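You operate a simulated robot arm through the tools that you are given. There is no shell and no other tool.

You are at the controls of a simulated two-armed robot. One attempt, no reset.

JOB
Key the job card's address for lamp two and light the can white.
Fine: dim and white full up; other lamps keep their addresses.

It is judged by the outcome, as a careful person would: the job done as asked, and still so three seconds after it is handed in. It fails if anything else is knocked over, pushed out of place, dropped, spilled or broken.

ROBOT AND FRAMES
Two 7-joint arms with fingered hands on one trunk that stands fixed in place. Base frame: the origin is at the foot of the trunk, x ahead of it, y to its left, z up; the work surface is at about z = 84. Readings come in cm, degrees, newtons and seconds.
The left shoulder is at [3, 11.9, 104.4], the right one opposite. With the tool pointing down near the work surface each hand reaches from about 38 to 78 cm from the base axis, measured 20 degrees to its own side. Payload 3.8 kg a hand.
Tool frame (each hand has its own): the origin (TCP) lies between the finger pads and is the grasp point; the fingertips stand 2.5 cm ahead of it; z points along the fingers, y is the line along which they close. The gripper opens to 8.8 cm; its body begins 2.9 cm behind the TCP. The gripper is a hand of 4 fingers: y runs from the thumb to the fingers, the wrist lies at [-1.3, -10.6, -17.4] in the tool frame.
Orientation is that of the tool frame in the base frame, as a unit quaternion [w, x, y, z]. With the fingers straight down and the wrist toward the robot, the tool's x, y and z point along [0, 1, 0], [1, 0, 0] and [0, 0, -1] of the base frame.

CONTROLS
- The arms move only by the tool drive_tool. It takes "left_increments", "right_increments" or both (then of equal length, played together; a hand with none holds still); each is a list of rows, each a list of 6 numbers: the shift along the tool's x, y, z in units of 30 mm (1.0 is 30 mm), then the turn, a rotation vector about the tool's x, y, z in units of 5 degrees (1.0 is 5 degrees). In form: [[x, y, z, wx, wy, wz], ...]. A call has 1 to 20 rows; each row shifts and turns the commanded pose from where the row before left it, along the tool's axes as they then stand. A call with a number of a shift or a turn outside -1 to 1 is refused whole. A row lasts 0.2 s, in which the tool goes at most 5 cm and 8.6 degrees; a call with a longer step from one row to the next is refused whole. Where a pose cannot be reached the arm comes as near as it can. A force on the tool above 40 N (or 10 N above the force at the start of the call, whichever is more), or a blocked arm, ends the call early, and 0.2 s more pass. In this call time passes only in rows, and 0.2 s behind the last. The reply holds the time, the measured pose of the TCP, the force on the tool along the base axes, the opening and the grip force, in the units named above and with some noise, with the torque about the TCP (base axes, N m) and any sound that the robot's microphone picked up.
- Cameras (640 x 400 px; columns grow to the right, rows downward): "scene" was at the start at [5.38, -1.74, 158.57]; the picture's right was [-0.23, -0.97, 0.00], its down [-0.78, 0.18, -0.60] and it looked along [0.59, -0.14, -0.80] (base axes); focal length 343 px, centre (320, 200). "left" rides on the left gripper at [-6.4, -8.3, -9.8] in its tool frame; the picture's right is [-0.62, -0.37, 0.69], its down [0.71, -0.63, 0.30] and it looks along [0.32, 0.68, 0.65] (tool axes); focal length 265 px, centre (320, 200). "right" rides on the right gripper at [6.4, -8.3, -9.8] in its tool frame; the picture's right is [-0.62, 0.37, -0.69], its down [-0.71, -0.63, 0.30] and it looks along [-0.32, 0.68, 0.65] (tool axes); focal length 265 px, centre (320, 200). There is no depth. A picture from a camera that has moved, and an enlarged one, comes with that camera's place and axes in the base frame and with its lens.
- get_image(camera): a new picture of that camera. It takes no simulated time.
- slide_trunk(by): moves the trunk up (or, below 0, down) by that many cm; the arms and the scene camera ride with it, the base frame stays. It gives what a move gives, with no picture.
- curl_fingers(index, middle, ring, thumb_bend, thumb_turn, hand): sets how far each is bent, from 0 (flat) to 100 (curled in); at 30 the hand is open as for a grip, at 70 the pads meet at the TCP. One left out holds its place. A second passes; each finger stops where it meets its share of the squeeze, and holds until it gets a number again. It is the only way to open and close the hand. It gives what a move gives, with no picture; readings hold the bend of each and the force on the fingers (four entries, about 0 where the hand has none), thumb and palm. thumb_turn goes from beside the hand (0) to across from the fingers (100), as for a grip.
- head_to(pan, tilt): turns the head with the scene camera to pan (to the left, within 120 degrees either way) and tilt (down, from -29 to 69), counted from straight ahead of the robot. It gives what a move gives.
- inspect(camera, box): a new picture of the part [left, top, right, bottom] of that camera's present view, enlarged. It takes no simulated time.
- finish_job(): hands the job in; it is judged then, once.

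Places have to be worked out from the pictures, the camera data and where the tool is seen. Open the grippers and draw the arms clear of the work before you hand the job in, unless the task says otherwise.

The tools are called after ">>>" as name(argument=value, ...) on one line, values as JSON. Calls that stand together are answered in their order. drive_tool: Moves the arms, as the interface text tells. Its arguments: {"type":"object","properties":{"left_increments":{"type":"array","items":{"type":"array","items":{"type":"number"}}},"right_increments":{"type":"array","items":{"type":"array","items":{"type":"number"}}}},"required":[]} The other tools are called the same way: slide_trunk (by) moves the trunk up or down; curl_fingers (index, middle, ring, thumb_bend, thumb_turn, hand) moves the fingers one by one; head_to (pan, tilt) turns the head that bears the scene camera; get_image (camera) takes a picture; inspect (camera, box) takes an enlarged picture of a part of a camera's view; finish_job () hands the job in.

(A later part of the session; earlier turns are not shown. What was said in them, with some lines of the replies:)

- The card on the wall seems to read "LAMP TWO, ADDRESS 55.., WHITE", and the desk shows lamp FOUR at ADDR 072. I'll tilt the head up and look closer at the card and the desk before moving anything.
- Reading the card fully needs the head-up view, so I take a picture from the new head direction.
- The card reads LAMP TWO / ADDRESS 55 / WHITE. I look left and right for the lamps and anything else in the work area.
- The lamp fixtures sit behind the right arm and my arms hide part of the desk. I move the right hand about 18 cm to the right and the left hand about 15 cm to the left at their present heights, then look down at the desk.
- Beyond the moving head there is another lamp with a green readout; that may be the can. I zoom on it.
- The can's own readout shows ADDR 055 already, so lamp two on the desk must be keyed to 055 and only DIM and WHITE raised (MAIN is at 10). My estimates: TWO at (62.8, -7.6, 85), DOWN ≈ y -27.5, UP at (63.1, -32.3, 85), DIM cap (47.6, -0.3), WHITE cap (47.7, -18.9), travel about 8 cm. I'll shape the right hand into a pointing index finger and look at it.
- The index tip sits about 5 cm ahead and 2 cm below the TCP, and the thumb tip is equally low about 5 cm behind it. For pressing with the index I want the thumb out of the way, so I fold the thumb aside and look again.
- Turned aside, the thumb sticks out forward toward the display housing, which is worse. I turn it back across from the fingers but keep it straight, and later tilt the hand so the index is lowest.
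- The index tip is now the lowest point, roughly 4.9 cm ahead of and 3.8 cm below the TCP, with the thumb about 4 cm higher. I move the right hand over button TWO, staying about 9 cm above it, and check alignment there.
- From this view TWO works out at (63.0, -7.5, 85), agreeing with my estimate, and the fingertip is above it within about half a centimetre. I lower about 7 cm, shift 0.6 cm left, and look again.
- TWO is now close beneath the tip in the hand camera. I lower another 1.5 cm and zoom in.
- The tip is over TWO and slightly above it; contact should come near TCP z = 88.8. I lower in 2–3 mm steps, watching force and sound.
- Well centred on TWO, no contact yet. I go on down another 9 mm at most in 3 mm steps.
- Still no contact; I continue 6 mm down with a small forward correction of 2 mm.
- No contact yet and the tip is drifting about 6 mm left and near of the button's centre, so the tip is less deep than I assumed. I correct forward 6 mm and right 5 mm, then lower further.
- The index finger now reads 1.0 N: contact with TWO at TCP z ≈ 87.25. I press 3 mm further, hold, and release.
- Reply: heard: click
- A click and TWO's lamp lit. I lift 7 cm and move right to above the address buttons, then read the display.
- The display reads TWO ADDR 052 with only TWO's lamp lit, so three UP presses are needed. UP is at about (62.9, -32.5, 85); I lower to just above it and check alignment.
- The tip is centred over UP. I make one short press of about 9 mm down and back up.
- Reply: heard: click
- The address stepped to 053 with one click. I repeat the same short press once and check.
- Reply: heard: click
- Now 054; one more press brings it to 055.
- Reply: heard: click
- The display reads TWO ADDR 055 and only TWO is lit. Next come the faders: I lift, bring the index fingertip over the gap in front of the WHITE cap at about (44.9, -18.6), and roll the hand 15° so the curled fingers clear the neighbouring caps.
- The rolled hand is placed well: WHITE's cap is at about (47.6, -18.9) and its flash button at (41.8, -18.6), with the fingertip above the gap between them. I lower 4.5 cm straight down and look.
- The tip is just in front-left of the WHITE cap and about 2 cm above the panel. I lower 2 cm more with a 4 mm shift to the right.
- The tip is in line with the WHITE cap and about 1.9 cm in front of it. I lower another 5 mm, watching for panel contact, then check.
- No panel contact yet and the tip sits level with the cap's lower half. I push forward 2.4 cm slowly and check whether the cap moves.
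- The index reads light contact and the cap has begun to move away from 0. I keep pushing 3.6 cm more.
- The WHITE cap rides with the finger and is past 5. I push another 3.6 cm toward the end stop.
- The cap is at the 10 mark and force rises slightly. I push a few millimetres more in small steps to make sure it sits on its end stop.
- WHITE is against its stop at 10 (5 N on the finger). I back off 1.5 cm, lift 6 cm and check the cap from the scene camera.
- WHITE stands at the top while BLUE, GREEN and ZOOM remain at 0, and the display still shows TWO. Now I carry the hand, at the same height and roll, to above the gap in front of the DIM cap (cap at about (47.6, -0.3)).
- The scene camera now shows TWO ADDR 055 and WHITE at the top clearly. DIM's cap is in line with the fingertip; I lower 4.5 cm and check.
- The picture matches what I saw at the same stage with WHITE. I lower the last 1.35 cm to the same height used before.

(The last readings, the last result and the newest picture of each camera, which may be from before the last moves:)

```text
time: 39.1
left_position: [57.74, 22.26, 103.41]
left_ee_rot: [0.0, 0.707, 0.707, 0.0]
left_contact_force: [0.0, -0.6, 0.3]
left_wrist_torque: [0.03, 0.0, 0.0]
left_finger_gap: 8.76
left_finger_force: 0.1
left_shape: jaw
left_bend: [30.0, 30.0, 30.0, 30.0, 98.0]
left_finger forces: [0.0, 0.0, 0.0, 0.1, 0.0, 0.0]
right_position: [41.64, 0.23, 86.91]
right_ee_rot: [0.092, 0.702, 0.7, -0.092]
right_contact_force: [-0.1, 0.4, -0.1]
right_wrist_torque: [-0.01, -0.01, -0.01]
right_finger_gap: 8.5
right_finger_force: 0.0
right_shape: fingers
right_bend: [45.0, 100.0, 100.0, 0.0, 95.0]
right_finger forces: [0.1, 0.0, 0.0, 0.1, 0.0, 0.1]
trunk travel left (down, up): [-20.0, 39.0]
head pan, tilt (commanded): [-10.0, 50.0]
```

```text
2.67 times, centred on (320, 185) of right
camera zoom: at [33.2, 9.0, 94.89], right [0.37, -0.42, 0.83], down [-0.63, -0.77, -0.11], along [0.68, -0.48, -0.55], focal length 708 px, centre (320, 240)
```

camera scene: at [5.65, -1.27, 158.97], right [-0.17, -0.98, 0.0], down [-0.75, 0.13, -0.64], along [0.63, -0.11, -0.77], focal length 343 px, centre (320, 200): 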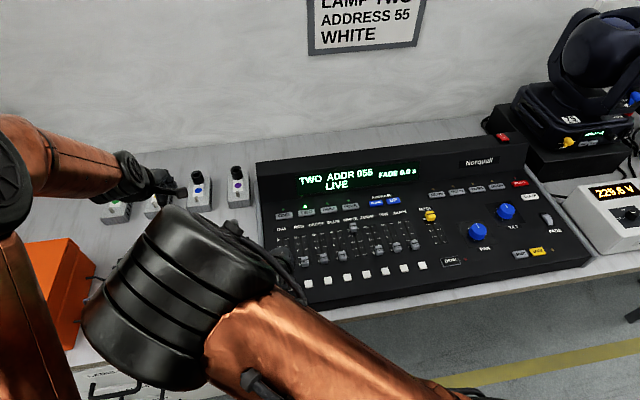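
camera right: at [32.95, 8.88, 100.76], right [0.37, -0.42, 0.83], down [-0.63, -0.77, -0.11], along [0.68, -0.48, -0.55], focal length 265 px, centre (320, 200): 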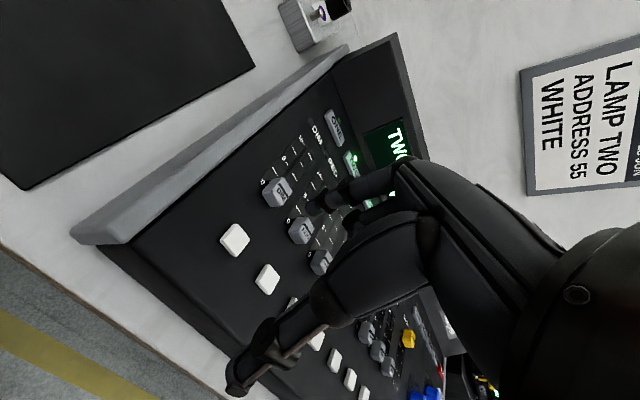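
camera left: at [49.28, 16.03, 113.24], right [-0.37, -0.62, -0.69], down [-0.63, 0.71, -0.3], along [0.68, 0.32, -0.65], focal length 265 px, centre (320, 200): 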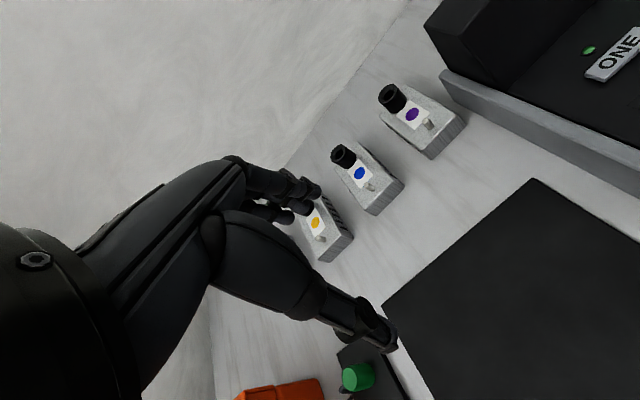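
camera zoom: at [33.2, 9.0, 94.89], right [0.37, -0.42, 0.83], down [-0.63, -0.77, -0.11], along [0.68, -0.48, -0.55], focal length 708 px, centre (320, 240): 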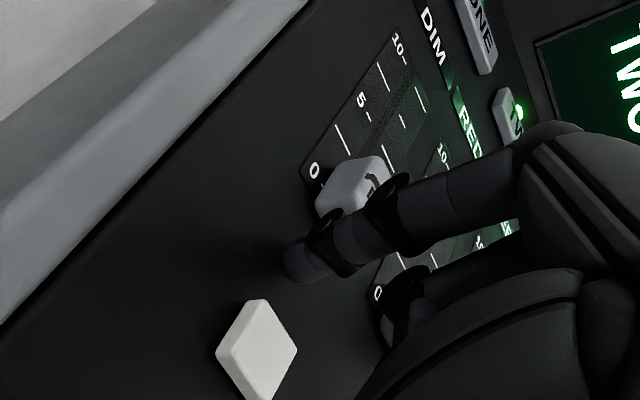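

Same alignment as for WHITE. I push forward 2.4 cm and check that DIM moves and RED does not.

>>> drive_tool(right_increments=[[0, 0.2, 0, 0, 0, 0], [0, 0.2, 0, 0, 0, 0], [0, 0.2, 0, 0, 0, 0], [0, 0.2, 0, 0, 0, 0]])

>>> get_image(camera="right")

>>> inspect(camera="scene", box=[230, 150, 430, 275])

```text
time: 40.1
left_position: [57.68, 22.38, 103.53]
left_ee_rot: [0.0, 0.708, 0.707, 0.0]
left_contact_force: [-0.6, -0.2, 0.7]
left_wrist_torque: [-0.03, -0.05, 0.0]
left_finger_gap: 8.76
left_finger_force: 0.1
left_shape: jaw
left_bend: [30.0, 30.0, 30.0, 30.0, 98.0]
left_finger forces: [0.0, 0.0, 0.0, 0.0, 0.1, 0.0]
right_position: [44.0, 0.16, 87.09]
right_ee_rot: [0.092, 0.701, 0.702, -0.092]
right_contact_force: [-0.1, 0.6, -0.1]
right_wrist_torque: [0.0, 0.02, 0.01]
right_finger_gap: 8.43
right_finger_force: 0.3
right_shape: fingers
right_bend: [46.0, 100.0, 100.0, 0.0, 95.0]
right_finger forces: [0.3, 0.1, 0.0, 0.0, 0.0, 0.1]
trunk travel left (down, up): [-20.0, 39.0]
head pan, tilt (commanded): [-10.0, 50.0]
```

```text
taken
camera right: at [35.59, 8.98, 94.89], right [0.37, -0.42, 0.83], down [-0.63, -0.77, -0.11], along [0.68, -0.48, -0.55], focal length 265 px, centre (320, 200)
```

right: 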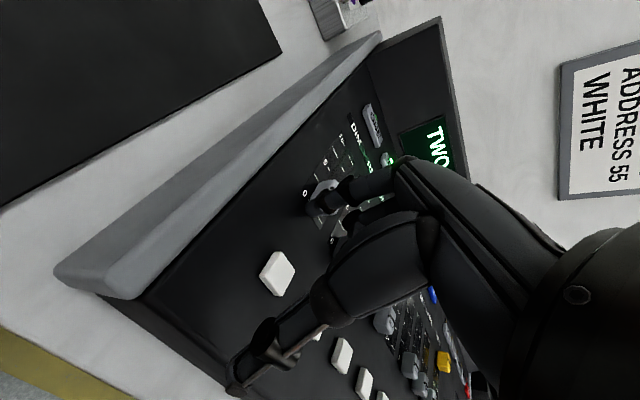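

```text
3.20 times, centred on (330, 212) of scene
camera zoom: at [5.76, -1.38, 158.97], right [-0.17, -0.98, 0.0], down [-0.75, 0.13, -0.64], along [0.63, -0.11, -0.77], focal length 1099 px, centre (288, 160)
```

zoom: 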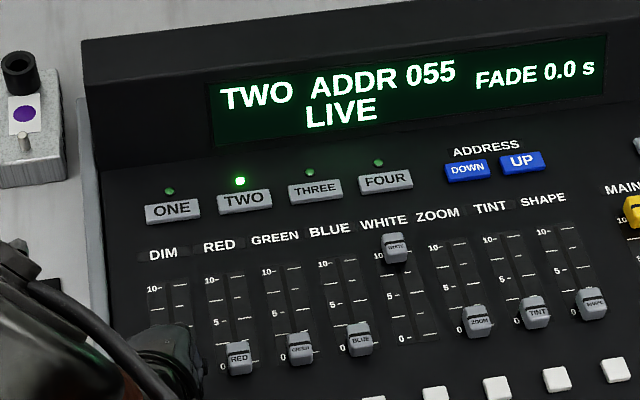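

RED, GREEN, BLUE, ZOOM, TINT and SHAPE are all still at 0 and WHITE at 10. The finger has light contact with DIM, so I push on 3.6 cm.

>>> drive_tool(right_increments=[[0, 0.2, 0, 0, 0, 0], [0, 0.2, 0, 0, 0, 0], [0, 0.2, 0, 0, 0, 0], [0, 0.2, 0, 0, 0, 0], [0, 0.2, 0, 0, 0, 0], [0, 0.2, 0, 0, 0, 0]])

>>> inspect(camera="right", box=[200, 110, 440, 260])

>>> inspect(camera="scene", box=[230, 150, 430, 275])

```text
time: 41.5
left_position: [57.76, 22.33, 103.39]
left_ee_rot: [0.0, 0.707, 0.707, 0.0]
left_contact_force: [0.0, -0.3, -0.4]
left_wrist_torque: [-0.03, 0.0, -0.02]
left_finger_gap: 8.74
left_finger_force: 0.0
left_shape: jaw
left_bend: [30.0, 30.0, 30.0, 30.0, 98.0]
left_finger forces: [0.0, 0.0, 0.0, 0.0, 0.0, 0.0]
right_position: [47.67, 0.1, 86.91]
right_ee_rot: [0.092, 0.701, 0.701, -0.092]
right_contact_force: [0.8, -0.1, 0.7]
right_wrist_torque: [-0.01, 0.0, 0.02]
right_finger_gap: 8.42
right_finger_force: 0.3
right_shape: fingers
right_bend: [46.0, 100.0, 100.0, 0.0, 95.0]
right_finger forces: [0.3, 0.0, 0.0, 0.1, 0.1, 0.1]
trunk travel left (down, up): [-20.0, 39.0]
head pan, tilt (commanded): [-10.0, 50.0]
```

```text
2.67 times, centred on (320, 185) of right
camera zoom: at [39.21, 9.0, 94.88], right [0.37, -0.42, 0.83], down [-0.63, -0.77, -0.11], along [0.68, -0.48, -0.55], focal length 708 px, centre (320, 240)
```

zoom: 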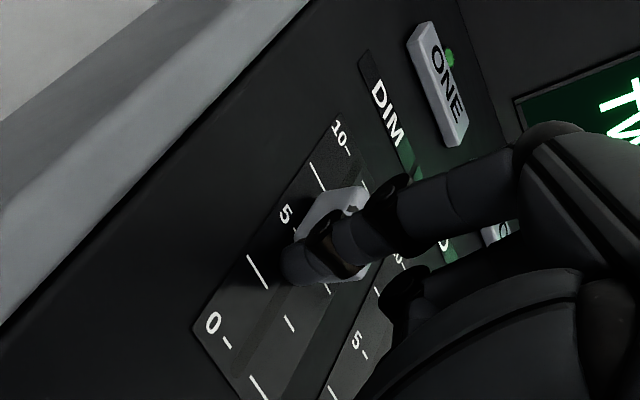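

```text
3.20 times, centred on (330, 212) of scene
camera zoom: at [5.76, -1.36, 158.97], right [-0.17, -0.98, 0.0], down [-0.75, 0.13, -0.64], along [0.63, -0.11, -0.77], focal length 1099 px, centre (288, 160)
```

zoom: 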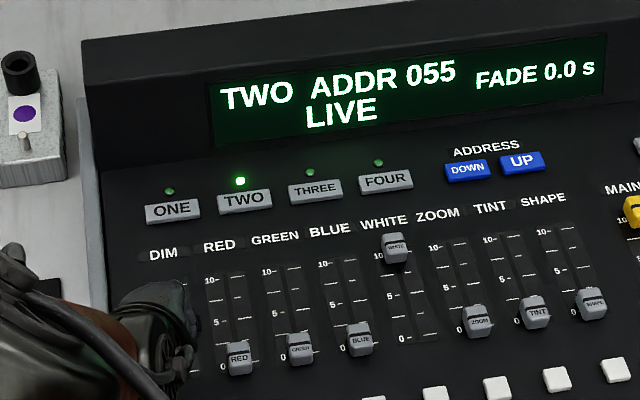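

DIM is travelling with the finger, past 5. I push the rest to its stop, ending with small steps as I did with WHITE.

>>> drive_tool(right_increments=[[0, 0.2, 0, 0, 0, 0], [0, 0.2, 0, 0, 0, 0], [0, 0.2, 0, 0, 0, 0], [0, 0.2, 0, 0, 0, 0], [0, 0.2, 0, 0, 0, 0], [0, 0.15, 0, 0, 0, 0], [0, 0.07, 0, 0, 0, 0], [0, 0.05, 0, 0, 0, 0]])

>>> inspect(camera="right", box=[200, 110, 440, 260])

```text
time: 43.3
left_position: [57.71, 22.39, 103.4]
left_ee_rot: [0.0, 0.707, 0.707, 0.0]
left_contact_force: [0.5, 0.0, 0.4]
left_wrist_torque: [0.06, 0.02, -0.02]
left_finger_gap: 8.76
left_finger_force: 0.1
left_shape: jaw
left_bend: [30.0, 30.0, 30.0, 30.0, 98.0]
left_finger forces: [0.1, 0.0, 0.1, 0.0, 0.1, 0.0]
right_position: [51.32, 0.33, 87.05]
right_ee_rot: [0.092, 0.702, 0.7, -0.092]
right_contact_force: [-2.2, 1.5, 0.5]
right_wrist_torque: [0.01, 0.01, 0.03]
right_finger_gap: 8.18
right_finger_force: 1.0
right_shape: fingers
right_bend: [48.0, 100.0, 100.0, 0.0, 95.0]
right_finger forces: [2.6, 0.0, 0.1, 0.1, 0.0, 0.0]
trunk travel left (down, up): [-20.0, 39.0]
head pan, tilt (commanded): [-10.0, 50.0]
```

```text
2.67 times, centred on (320, 185) of right
camera zoom: at [42.95, 8.96, 94.91], right [0.37, -0.42, 0.83], down [-0.63, -0.77, -0.11], along [0.68, -0.48, -0.55], focal length 708 px, centre (320, 240)
```

zoom: 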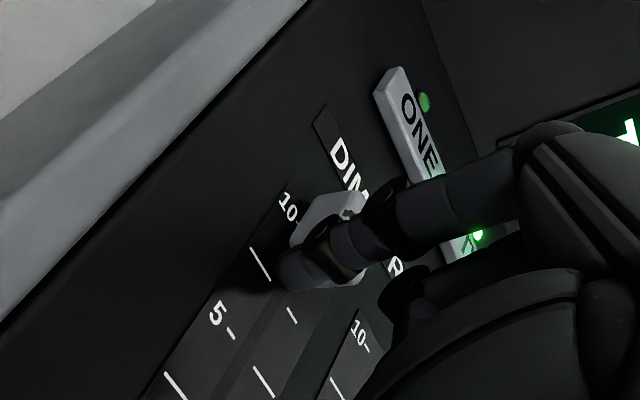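

DIM is at 10 with the finger feeling about 2.6 N; one more 2 mm nudge to be sure of the stop, then I back off and lift.

>>> drive_tool(right_increments=[[0, 0.06, 0, 0, 0, 0]])

>>> drive_tool(right_increments=[[0, -0.3, 0, 0, 0, 0], [0, -0.3, 0, 0, 0, 0], [-0.173, 0, -0.644, 0, 0, 0], [-0.173, 0, -0.644, 0, 0, 0], [-0.173, 0, -0.644, 0, 0, 0]])

>>> get_image(camera="right")

>>> get_image(camera="scene")

```text
time: 43.7
left_position: [57.6, 22.37, 103.5]
left_ee_rot: [0.0, 0.707, 0.707, 0.0]
left_contact_force: [0.4, 0.1, -0.4]
left_wrist_torque: [0.03, 0.04, 0.04]
left_finger_gap: 8.76
left_finger_force: 0.0
left_shape: jaw
left_bend: [30.0, 30.0, 30.0, 30.0, 98.0]
left_finger forces: [0.0, 0.1, 0.1, 0.1, 0.1, 0.1]
right_position: [51.56, 0.25, 87.06]
right_ee_rot: [0.092, 0.702, 0.7, -0.092]
right_contact_force: [-3.2, 1.6, 0.8]
right_wrist_torque: [0.03, -0.01, 0.04]
right_finger_gap: 8.08
right_finger_force: 2.2
right_shape: fingers
right_bend: [49.0, 100.0, 100.0, 0.0, 95.0]
right_finger forces: [4.2, 0.1, 0.0, 0.0, 0.0, 0.0]
trunk travel left (down, up): [-20.0, 39.0]
head pan, tilt (commanded): [-10.0, 50.0]
```

```text
time: 44.9
left_position: [57.74, 22.21, 103.47]
left_ee_rot: [0.0, 0.707, 0.707, 0.0]
left_contact_force: [-0.4, -0.3, -0.4]
left_wrist_torque: [0.01, -0.02, 0.01]
left_finger_gap: 8.75
left_finger_force: 0.1
left_shape: jaw
left_bend: [30.0, 30.0, 30.0, 30.0, 98.0]
left_finger forces: [0.1, 0.0, 0.0, 0.1, 0.0, 0.0]
right_position: [49.72, 0.18, 93.03]
right_ee_rot: [0.092, 0.701, 0.701, -0.092]
right_contact_force: [-0.6, -0.6, 0.1]
right_wrist_torque: [0.03, -0.02, 0.0]
right_finger_gap: 8.45
right_finger_force: 0.0
right_shape: fingers
right_bend: [45.0, 100.0, 100.0, 0.0, 95.0]
right_finger forces: [0.0, 0.0, 0.1, 0.0, 0.0, 0.0]
trunk travel left (down, up): [-20.0, 39.0]
head pan, tilt (commanded): [-10.0, 50.0]
```

```text
taken
camera right: at [41.31, 8.95, 100.95], right [0.37, -0.42, 0.83], down [-0.63, -0.77, -0.11], along [0.68, -0.48, -0.55], focal length 265 px, centre (320, 200)
```

right: 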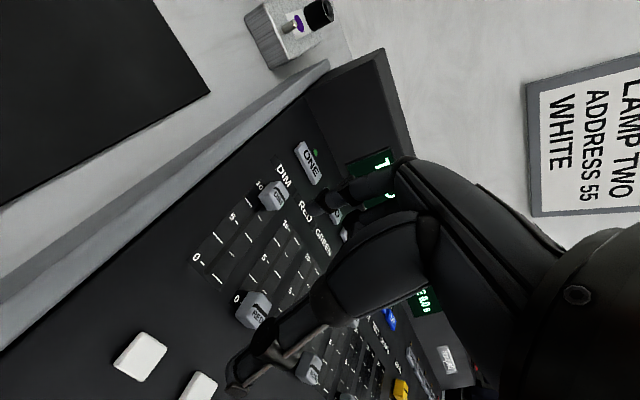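

```text
taken
camera scene: at [5.71, -1.38, 158.97], right [-0.17, -0.98, 0.0], down [-0.75, 0.13, -0.64], along [0.63, -0.11, -0.77], focal length 343 px, centre (320, 200)
```

scene: 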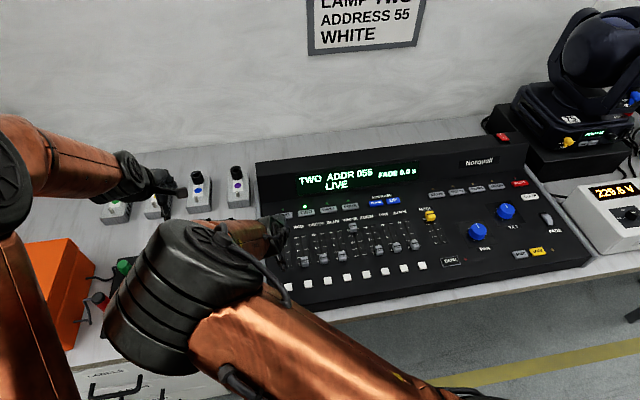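

Both faders are up. I level the hand, lift it and carry the right arm back toward its starting place, then check the can and the whole desk.

>>> drive_tool(right_increments=[[-0.17, 0, -0.644, 0, 1, 0], [-0.1, 0, -0.6, 0, 1, 0], [-0.05, 0, -0.6, 0, 1, 0], [-0.6, 0, -0.8, 0, 0, 0], [-0.914, -0.2, -0.6, 0, 0, 0], [-0.914, -0.22, -0.5, 0, 0, 0], [-0.914, -0.22, -0.5, 0, 0, 0], [-0.914, -0.22, -0.4, 0, 0, 0], [-0.914, -0.22, -0.4, 0, 0, 0], [-0.914, -0.22, -0.4, 0, 0, 0], [-0.914, -0.22, -0.3, 0, 0, 0], [-0.914, -0.22, -0.3, 0, 0, 0], [-0.914, -0.22, 0, 0, 0, 0]])

>>> curl_fingers(hand="right", index=30, middle=30, ring=30, thumb_bend=30, thumb_turn=98)

>>> get_image(camera="scene")

>>> inspect(camera="scene", box=[240, 150, 440, 275])

>>> head_to(pan=-40, tilt=35)

>>> get_image(camera="scene")

```text
time: 47.7
left_position: [57.64, 22.25, 103.5]
left_ee_rot: [0.0, 0.707, 0.707, 0.0]
left_contact_force: [0.7, 0.6, -1.0]
left_wrist_torque: [0.0, -0.02, 0.02]
left_finger_gap: 8.77
left_finger_force: 0.0
left_shape: jaw
left_bend: [30.0, 30.0, 30.0, 30.0, 98.0]
left_finger forces: [0.0, 0.0, 0.0, 0.0, 0.0, 0.0]
right_position: [43.69, -26.39, 111.37]
right_ee_rot: [0.0, 0.708, 0.706, 0.0]
right_contact_force: [-0.3, 0.0, -0.2]
right_wrist_torque: [-0.03, 0.02, 0.01]
right_finger_gap: 8.46
right_finger_force: 0.0
right_shape: fingers
right_bend: [45.0, 100.0, 100.0, 0.0, 95.0]
right_finger forces: [0.0, 0.0, 0.0, 0.0, 0.0, 0.1]
trunk travel left (down, up): [-20.0, 39.0]
head pan, tilt (commanded): [-10.0, 50.0]
```

```text
time: 48.7
left_position: [57.77, 22.42, 103.38]
left_ee_rot: [0.0, 0.707, 0.707, 0.0]
left_contact_force: [0.3, -1.3, 0.4]
left_wrist_torque: [0.05, 0.02, 0.0]
left_finger_gap: 8.75
left_finger_force: 0.1
left_shape: jaw
left_bend: [30.0, 30.0, 30.0, 30.0, 98.0]
left_finger forces: [0.0, 0.0, 0.0, 0.0, 0.0, 0.0]
right_position: [43.74, -26.24, 111.18]
right_ee_rot: [0.0, 0.708, 0.707, 0.0]
right_contact_force: [-0.1, -0.1, 0.2]
right_wrist_torque: [-0.01, 0.0, 0.02]
right_finger_gap: 8.51
right_finger_force: 0.1
right_shape: fingers
right_bend: [30.0, 30.0, 30.0, 30.0, 95.0]
right_finger forces: [0.0, 0.0, 0.1, 0.0, 0.1, 0.0]
trunk travel left (down, up): [-20.0, 39.0]
head pan, tilt (commanded): [-10.0, 50.0]
```

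```text
taken
camera scene: at [5.75, -1.39, 158.97], right [-0.17, -0.98, 0.0], down [-0.75, 0.13, -0.64], along [0.63, -0.11, -0.77], focal length 343 px, centre (320, 200)
```

scene: 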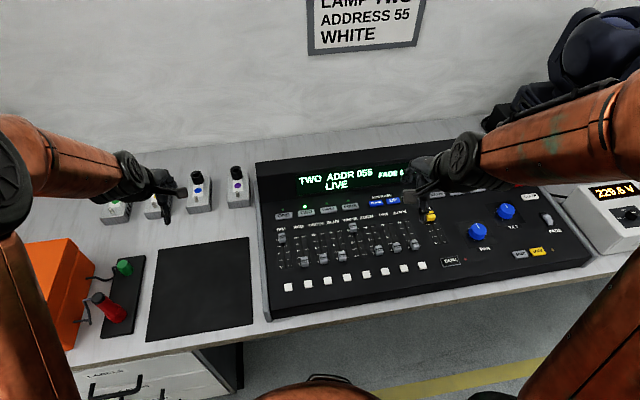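

```text
3.20 times, centred on (340, 212) of scene
camera zoom: at [5.75, -1.39, 158.97], right [-0.17, -0.98, 0.0], down [-0.75, 0.13, -0.64], along [0.63, -0.11, -0.77], focal length 1099 px, centre (256, 160)
```

zoom: 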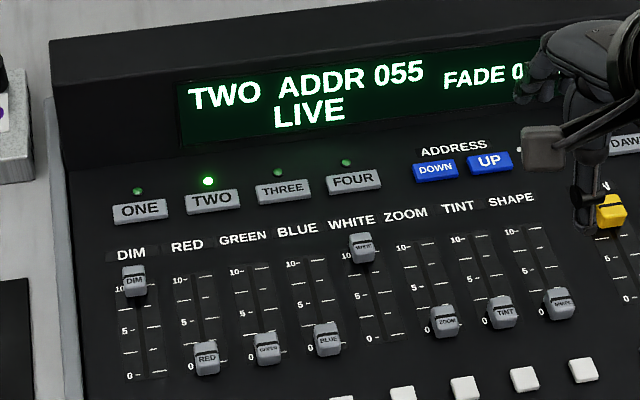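

```text
time: 49.6
left_position: [57.73, 22.4, 103.45]
left_ee_rot: [0.0, 0.707, 0.707, 0.0]
left_contact_force: [-0.3, 0.4, -0.5]
left_wrist_torque: [-0.01, -0.01, 0.0]
left_finger_gap: 8.77
left_finger_force: 0.1
left_shape: jaw
left_bend: [30.0, 30.0, 30.0, 30.0, 98.0]
left_finger forces: [0.0, 0.1, 0.0, 0.0, 0.0, 0.0]
right_position: [43.78, -26.18, 111.19]
right_ee_rot: [0.0, 0.708, 0.706, 0.0]
right_contact_force: [-0.4, -0.5, -0.7]
right_wrist_torque: [-0.03, -0.03, -0.01]
right_finger_gap: 8.55
right_finger_force: 0.1
right_shape: fingers
right_bend: [30.0, 30.0, 30.0, 30.0, 95.0]
right_finger forces: [0.0, 0.0, 0.0, 0.0, 0.0, 0.0]
trunk travel left (down, up): [-20.0, 39.0]
head pan, tilt (commanded): [-40.0, 35.0]
```

```text
taken
camera scene: at [4.91, -5.71, 161.14], right [-0.64, -0.77, 0.0], down [-0.44, 0.37, -0.82], along [0.63, -0.53, -0.57], focal length 343 px, centre (320, 200)
```

scene: 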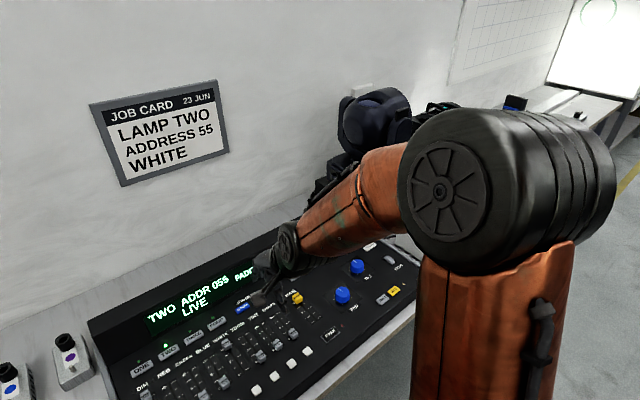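

The desk shows TWO ADDR 055 with DIM and WHITE at 10 and all else at 0, and the far board now glows white from the can. I shift the right hand farther right, as at the start, to see the can and the board clearly.

>>> drive_tool(right_increments=[[-1, 0, 0, 0, 0, 0], [-1, 0, 0, 0, 0, 0], [-1, 0, 0, 0, 0, 0], [-1, 0, 0, 0, 0, 0], [-1, 0, 0, 0, 0, 0], [-1, 0, 0, 0, 0, 0]])

>>> head_to(pan=-50, tilt=25)

>>> get_image(camera="scene")

>>> get_image(camera="right")

```text
time: 51.0
left_position: [57.75, 22.27, 103.39]
left_ee_rot: [-0.001, 0.708, 0.707, 0.0]
left_contact_force: [0.1, -0.4, -0.2]
left_wrist_torque: [-0.02, -0.02, -0.05]
left_finger_gap: 8.76
left_finger_force: 0.1
left_shape: jaw
left_bend: [30.0, 30.0, 30.0, 30.0, 98.0]
left_finger forces: [0.0, 0.0, 0.0, 0.1, 0.0, 0.0]
right_position: [43.97, -44.44, 111.09]
right_ee_rot: [0.0, 0.707, 0.708, 0.0]
right_contact_force: [-0.6, -0.3, -0.8]
right_wrist_torque: [-0.01, 0.05, -0.03]
right_finger_gap: 8.53
right_finger_force: 0.1
right_shape: fingers
right_bend: [30.0, 30.0, 30.0, 30.0, 96.0]
right_finger forces: [0.0, 0.0, 0.0, 0.1, 0.0, 0.0]
trunk travel left (down, up): [-20.0, 39.0]
head pan, tilt (commanded): [-40.0, 35.0]
```

```text
time: 51.7
left_position: [57.74, 22.25, 103.53]
left_ee_rot: [0.0, 0.707, 0.707, 0.0]
left_contact_force: [-0.8, 0.3, -0.6]
left_wrist_torque: [-0.01, 0.03, -0.01]
left_finger_gap: 8.76
left_finger_force: 0.1
left_shape: jaw
left_bend: [30.0, 30.0, 30.0, 30.0, 98.0]
left_finger forces: [0.0, 0.0, 0.0, 0.0, 0.0, 0.1]
right_position: [43.81, -44.28, 111.11]
right_ee_rot: [-0.001, 0.707, 0.707, 0.0]
right_contact_force: [-0.5, -0.4, -0.3]
right_wrist_torque: [0.03, -0.01, 0.02]
right_finger_gap: 8.52
right_finger_force: 0.0
right_shape: fingers
right_bend: [30.0, 30.0, 30.0, 30.0, 96.0]
right_finger forces: [0.1, 0.0, 0.0, 0.0, 0.0, 0.0]
trunk travel left (down, up): [-20.0, 39.0]
head pan, tilt (commanded): [-50.0, 25.0]
```

```text
taken
camera scene: at [4.09, -7.1, 162.71], right [-0.77, -0.64, 0.0], down [-0.27, 0.32, -0.91], along [0.58, -0.69, -0.42], focal length 343 px, centre (320, 200)
```

scene: 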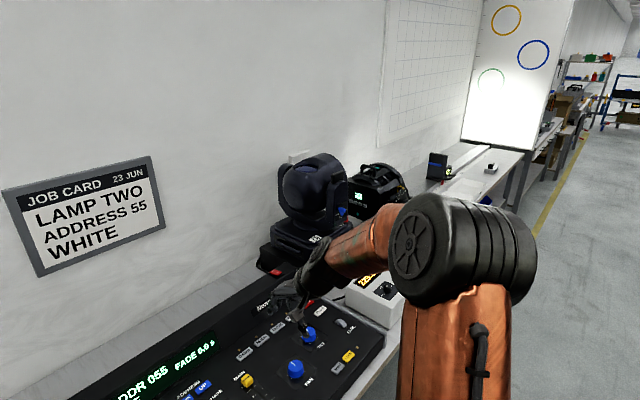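

```text
taken
camera right: at [35.43, -37.83, 121.05], right [0.37, -0.62, 0.69], down [-0.63, -0.71, -0.3], along [0.68, -0.32, -0.65], focal length 265 px, centre (320, 200)
```

right: 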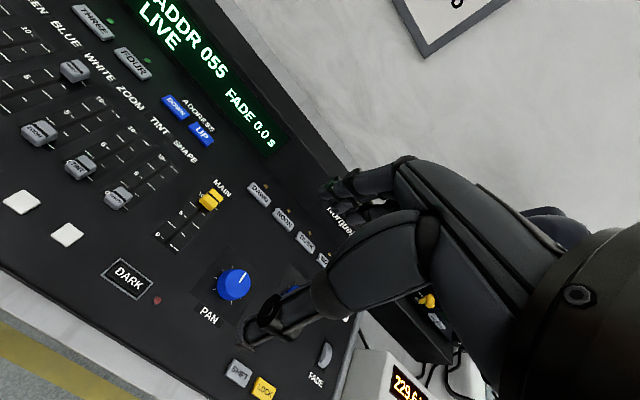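

>>> inspect(camera="scene", box=[330, 100, 570, 250])

>>> inspect(camera="right", box=[0, 0, 320, 200])

>>> head_to(pan=-10, tilt=50)

>>> inspect(camera="scene", box=[240, 150, 440, 275])

>>> inspect(camera="scene", box=[400, 150, 600, 275])

```text
2.67 times, centred on (450, 175) of scene
camera zoom: at [4.09, -7.1, 162.71], right [-0.77, -0.64, 0.0], down [-0.27, 0.32, -0.91], along [0.58, -0.69, -0.42], focal length 916 px, centre (-27, 267)
```

zoom: 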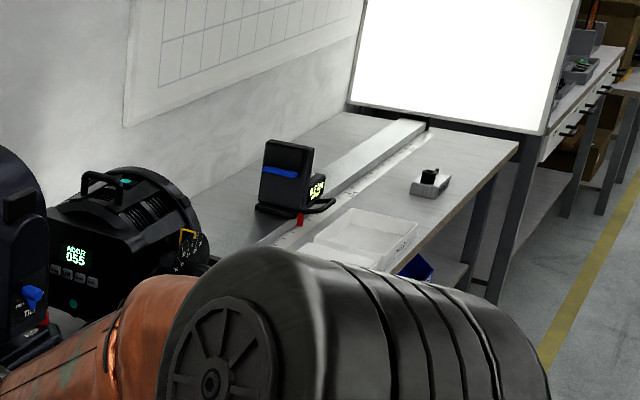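

```text
2.00 times, centred on (160, 100) of right
camera zoom: at [35.43, -37.83, 121.05], right [0.37, -0.62, 0.69], down [-0.63, -0.71, -0.3], along [0.68, -0.32, -0.65], focal length 531 px, centre (640, 400)
```

zoom: 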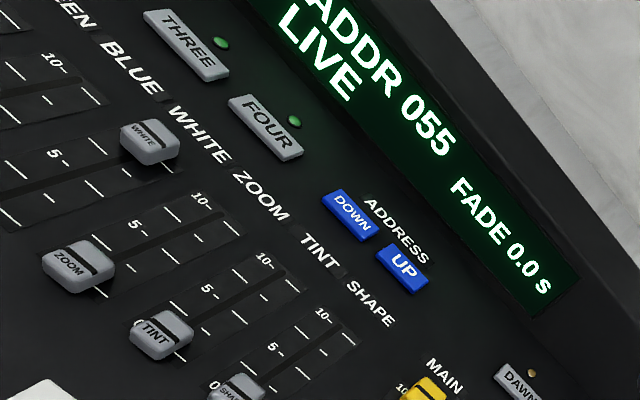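

```text
time: 52.8
left_position: [57.68, 22.23, 103.55]
left_ee_rot: [0.0, 0.707, 0.707, 0.0]
left_contact_force: [-0.6, 0.0, 0.3]
left_wrist_torque: [0.01, 0.02, -0.01]
left_finger_gap: 8.75
left_finger_force: 0.1
left_shape: jaw
left_bend: [30.0, 30.0, 30.0, 30.0, 98.0]
left_finger forces: [0.0, 0.0, 0.0, 0.1, 0.1, 0.0]
right_position: [43.76, -44.25, 111.19]
right_ee_rot: [0.0, 0.708, 0.706, 0.0]
right_contact_force: [-0.3, -0.4, 0.2]
right_wrist_torque: [0.02, 0.02, -0.02]
right_finger_gap: 8.54
right_finger_force: 0.1
right_shape: fingers
right_bend: [30.0, 30.0, 30.0, 30.0, 96.0]
right_finger forces: [0.0, 0.0, 0.1, 0.0, 0.0, 0.0]
trunk travel left (down, up): [-20.0, 39.0]
head pan, tilt (commanded): [-10.0, 50.0]
```

```text
3.20 times, centred on (340, 212) of scene
camera zoom: at [5.75, -1.41, 158.97], right [-0.17, -0.98, 0.0], down [-0.75, 0.13, -0.64], along [0.63, -0.11, -0.77], focal length 1099 px, centre (256, 160)
```

zoom: 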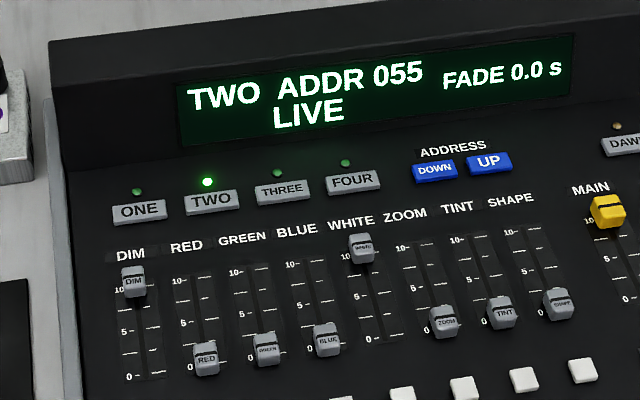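

```text
3.20 times, centred on (500, 212) of scene
camera zoom: at [5.75, -1.41, 158.97], right [-0.17, -0.98, 0.0], down [-0.75, 0.13, -0.64], along [0.63, -0.11, -0.77], focal length 1099 px, centre (-256, 160)
```

zoom: 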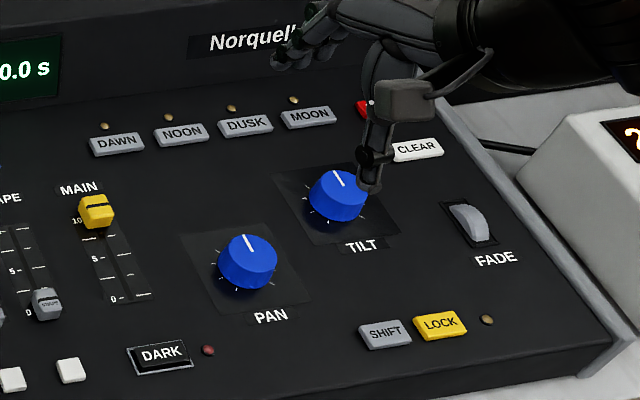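

The can (ADDR 055) is throwing full white on the board. The desk reads TWO ADDR 055 with DIM and WHITE at 10, the other channel faders at 0 and MAIN at 10. Both hands are open and well above the desk, so I hand the job in.

>>> finish_job()

```text
The job is handed in.
```

Lamp two is now keyed to address 055, the one on the job card, and the can is lit full white on the far board. I've handed the job in.

- **Address:** Lamp two started at 052. I selected it and pressed UP three times, and the display reads TWO ADDR 055. Only lamp two was selected while I changed the address.
- **Can:** Its own readout already showed ADDR 055, so I left it alone.
- **Faders:** DIM and WHITE are pushed up against their stops at 10. RED, GREEN, BLUE, ZOOM, TINT and SHAPE are still at 0, and MAIN stayed at 10 as I found it.
- **Arms:** Both hands are open and raised clear of the desk. I saw nothing else moved or knocked.
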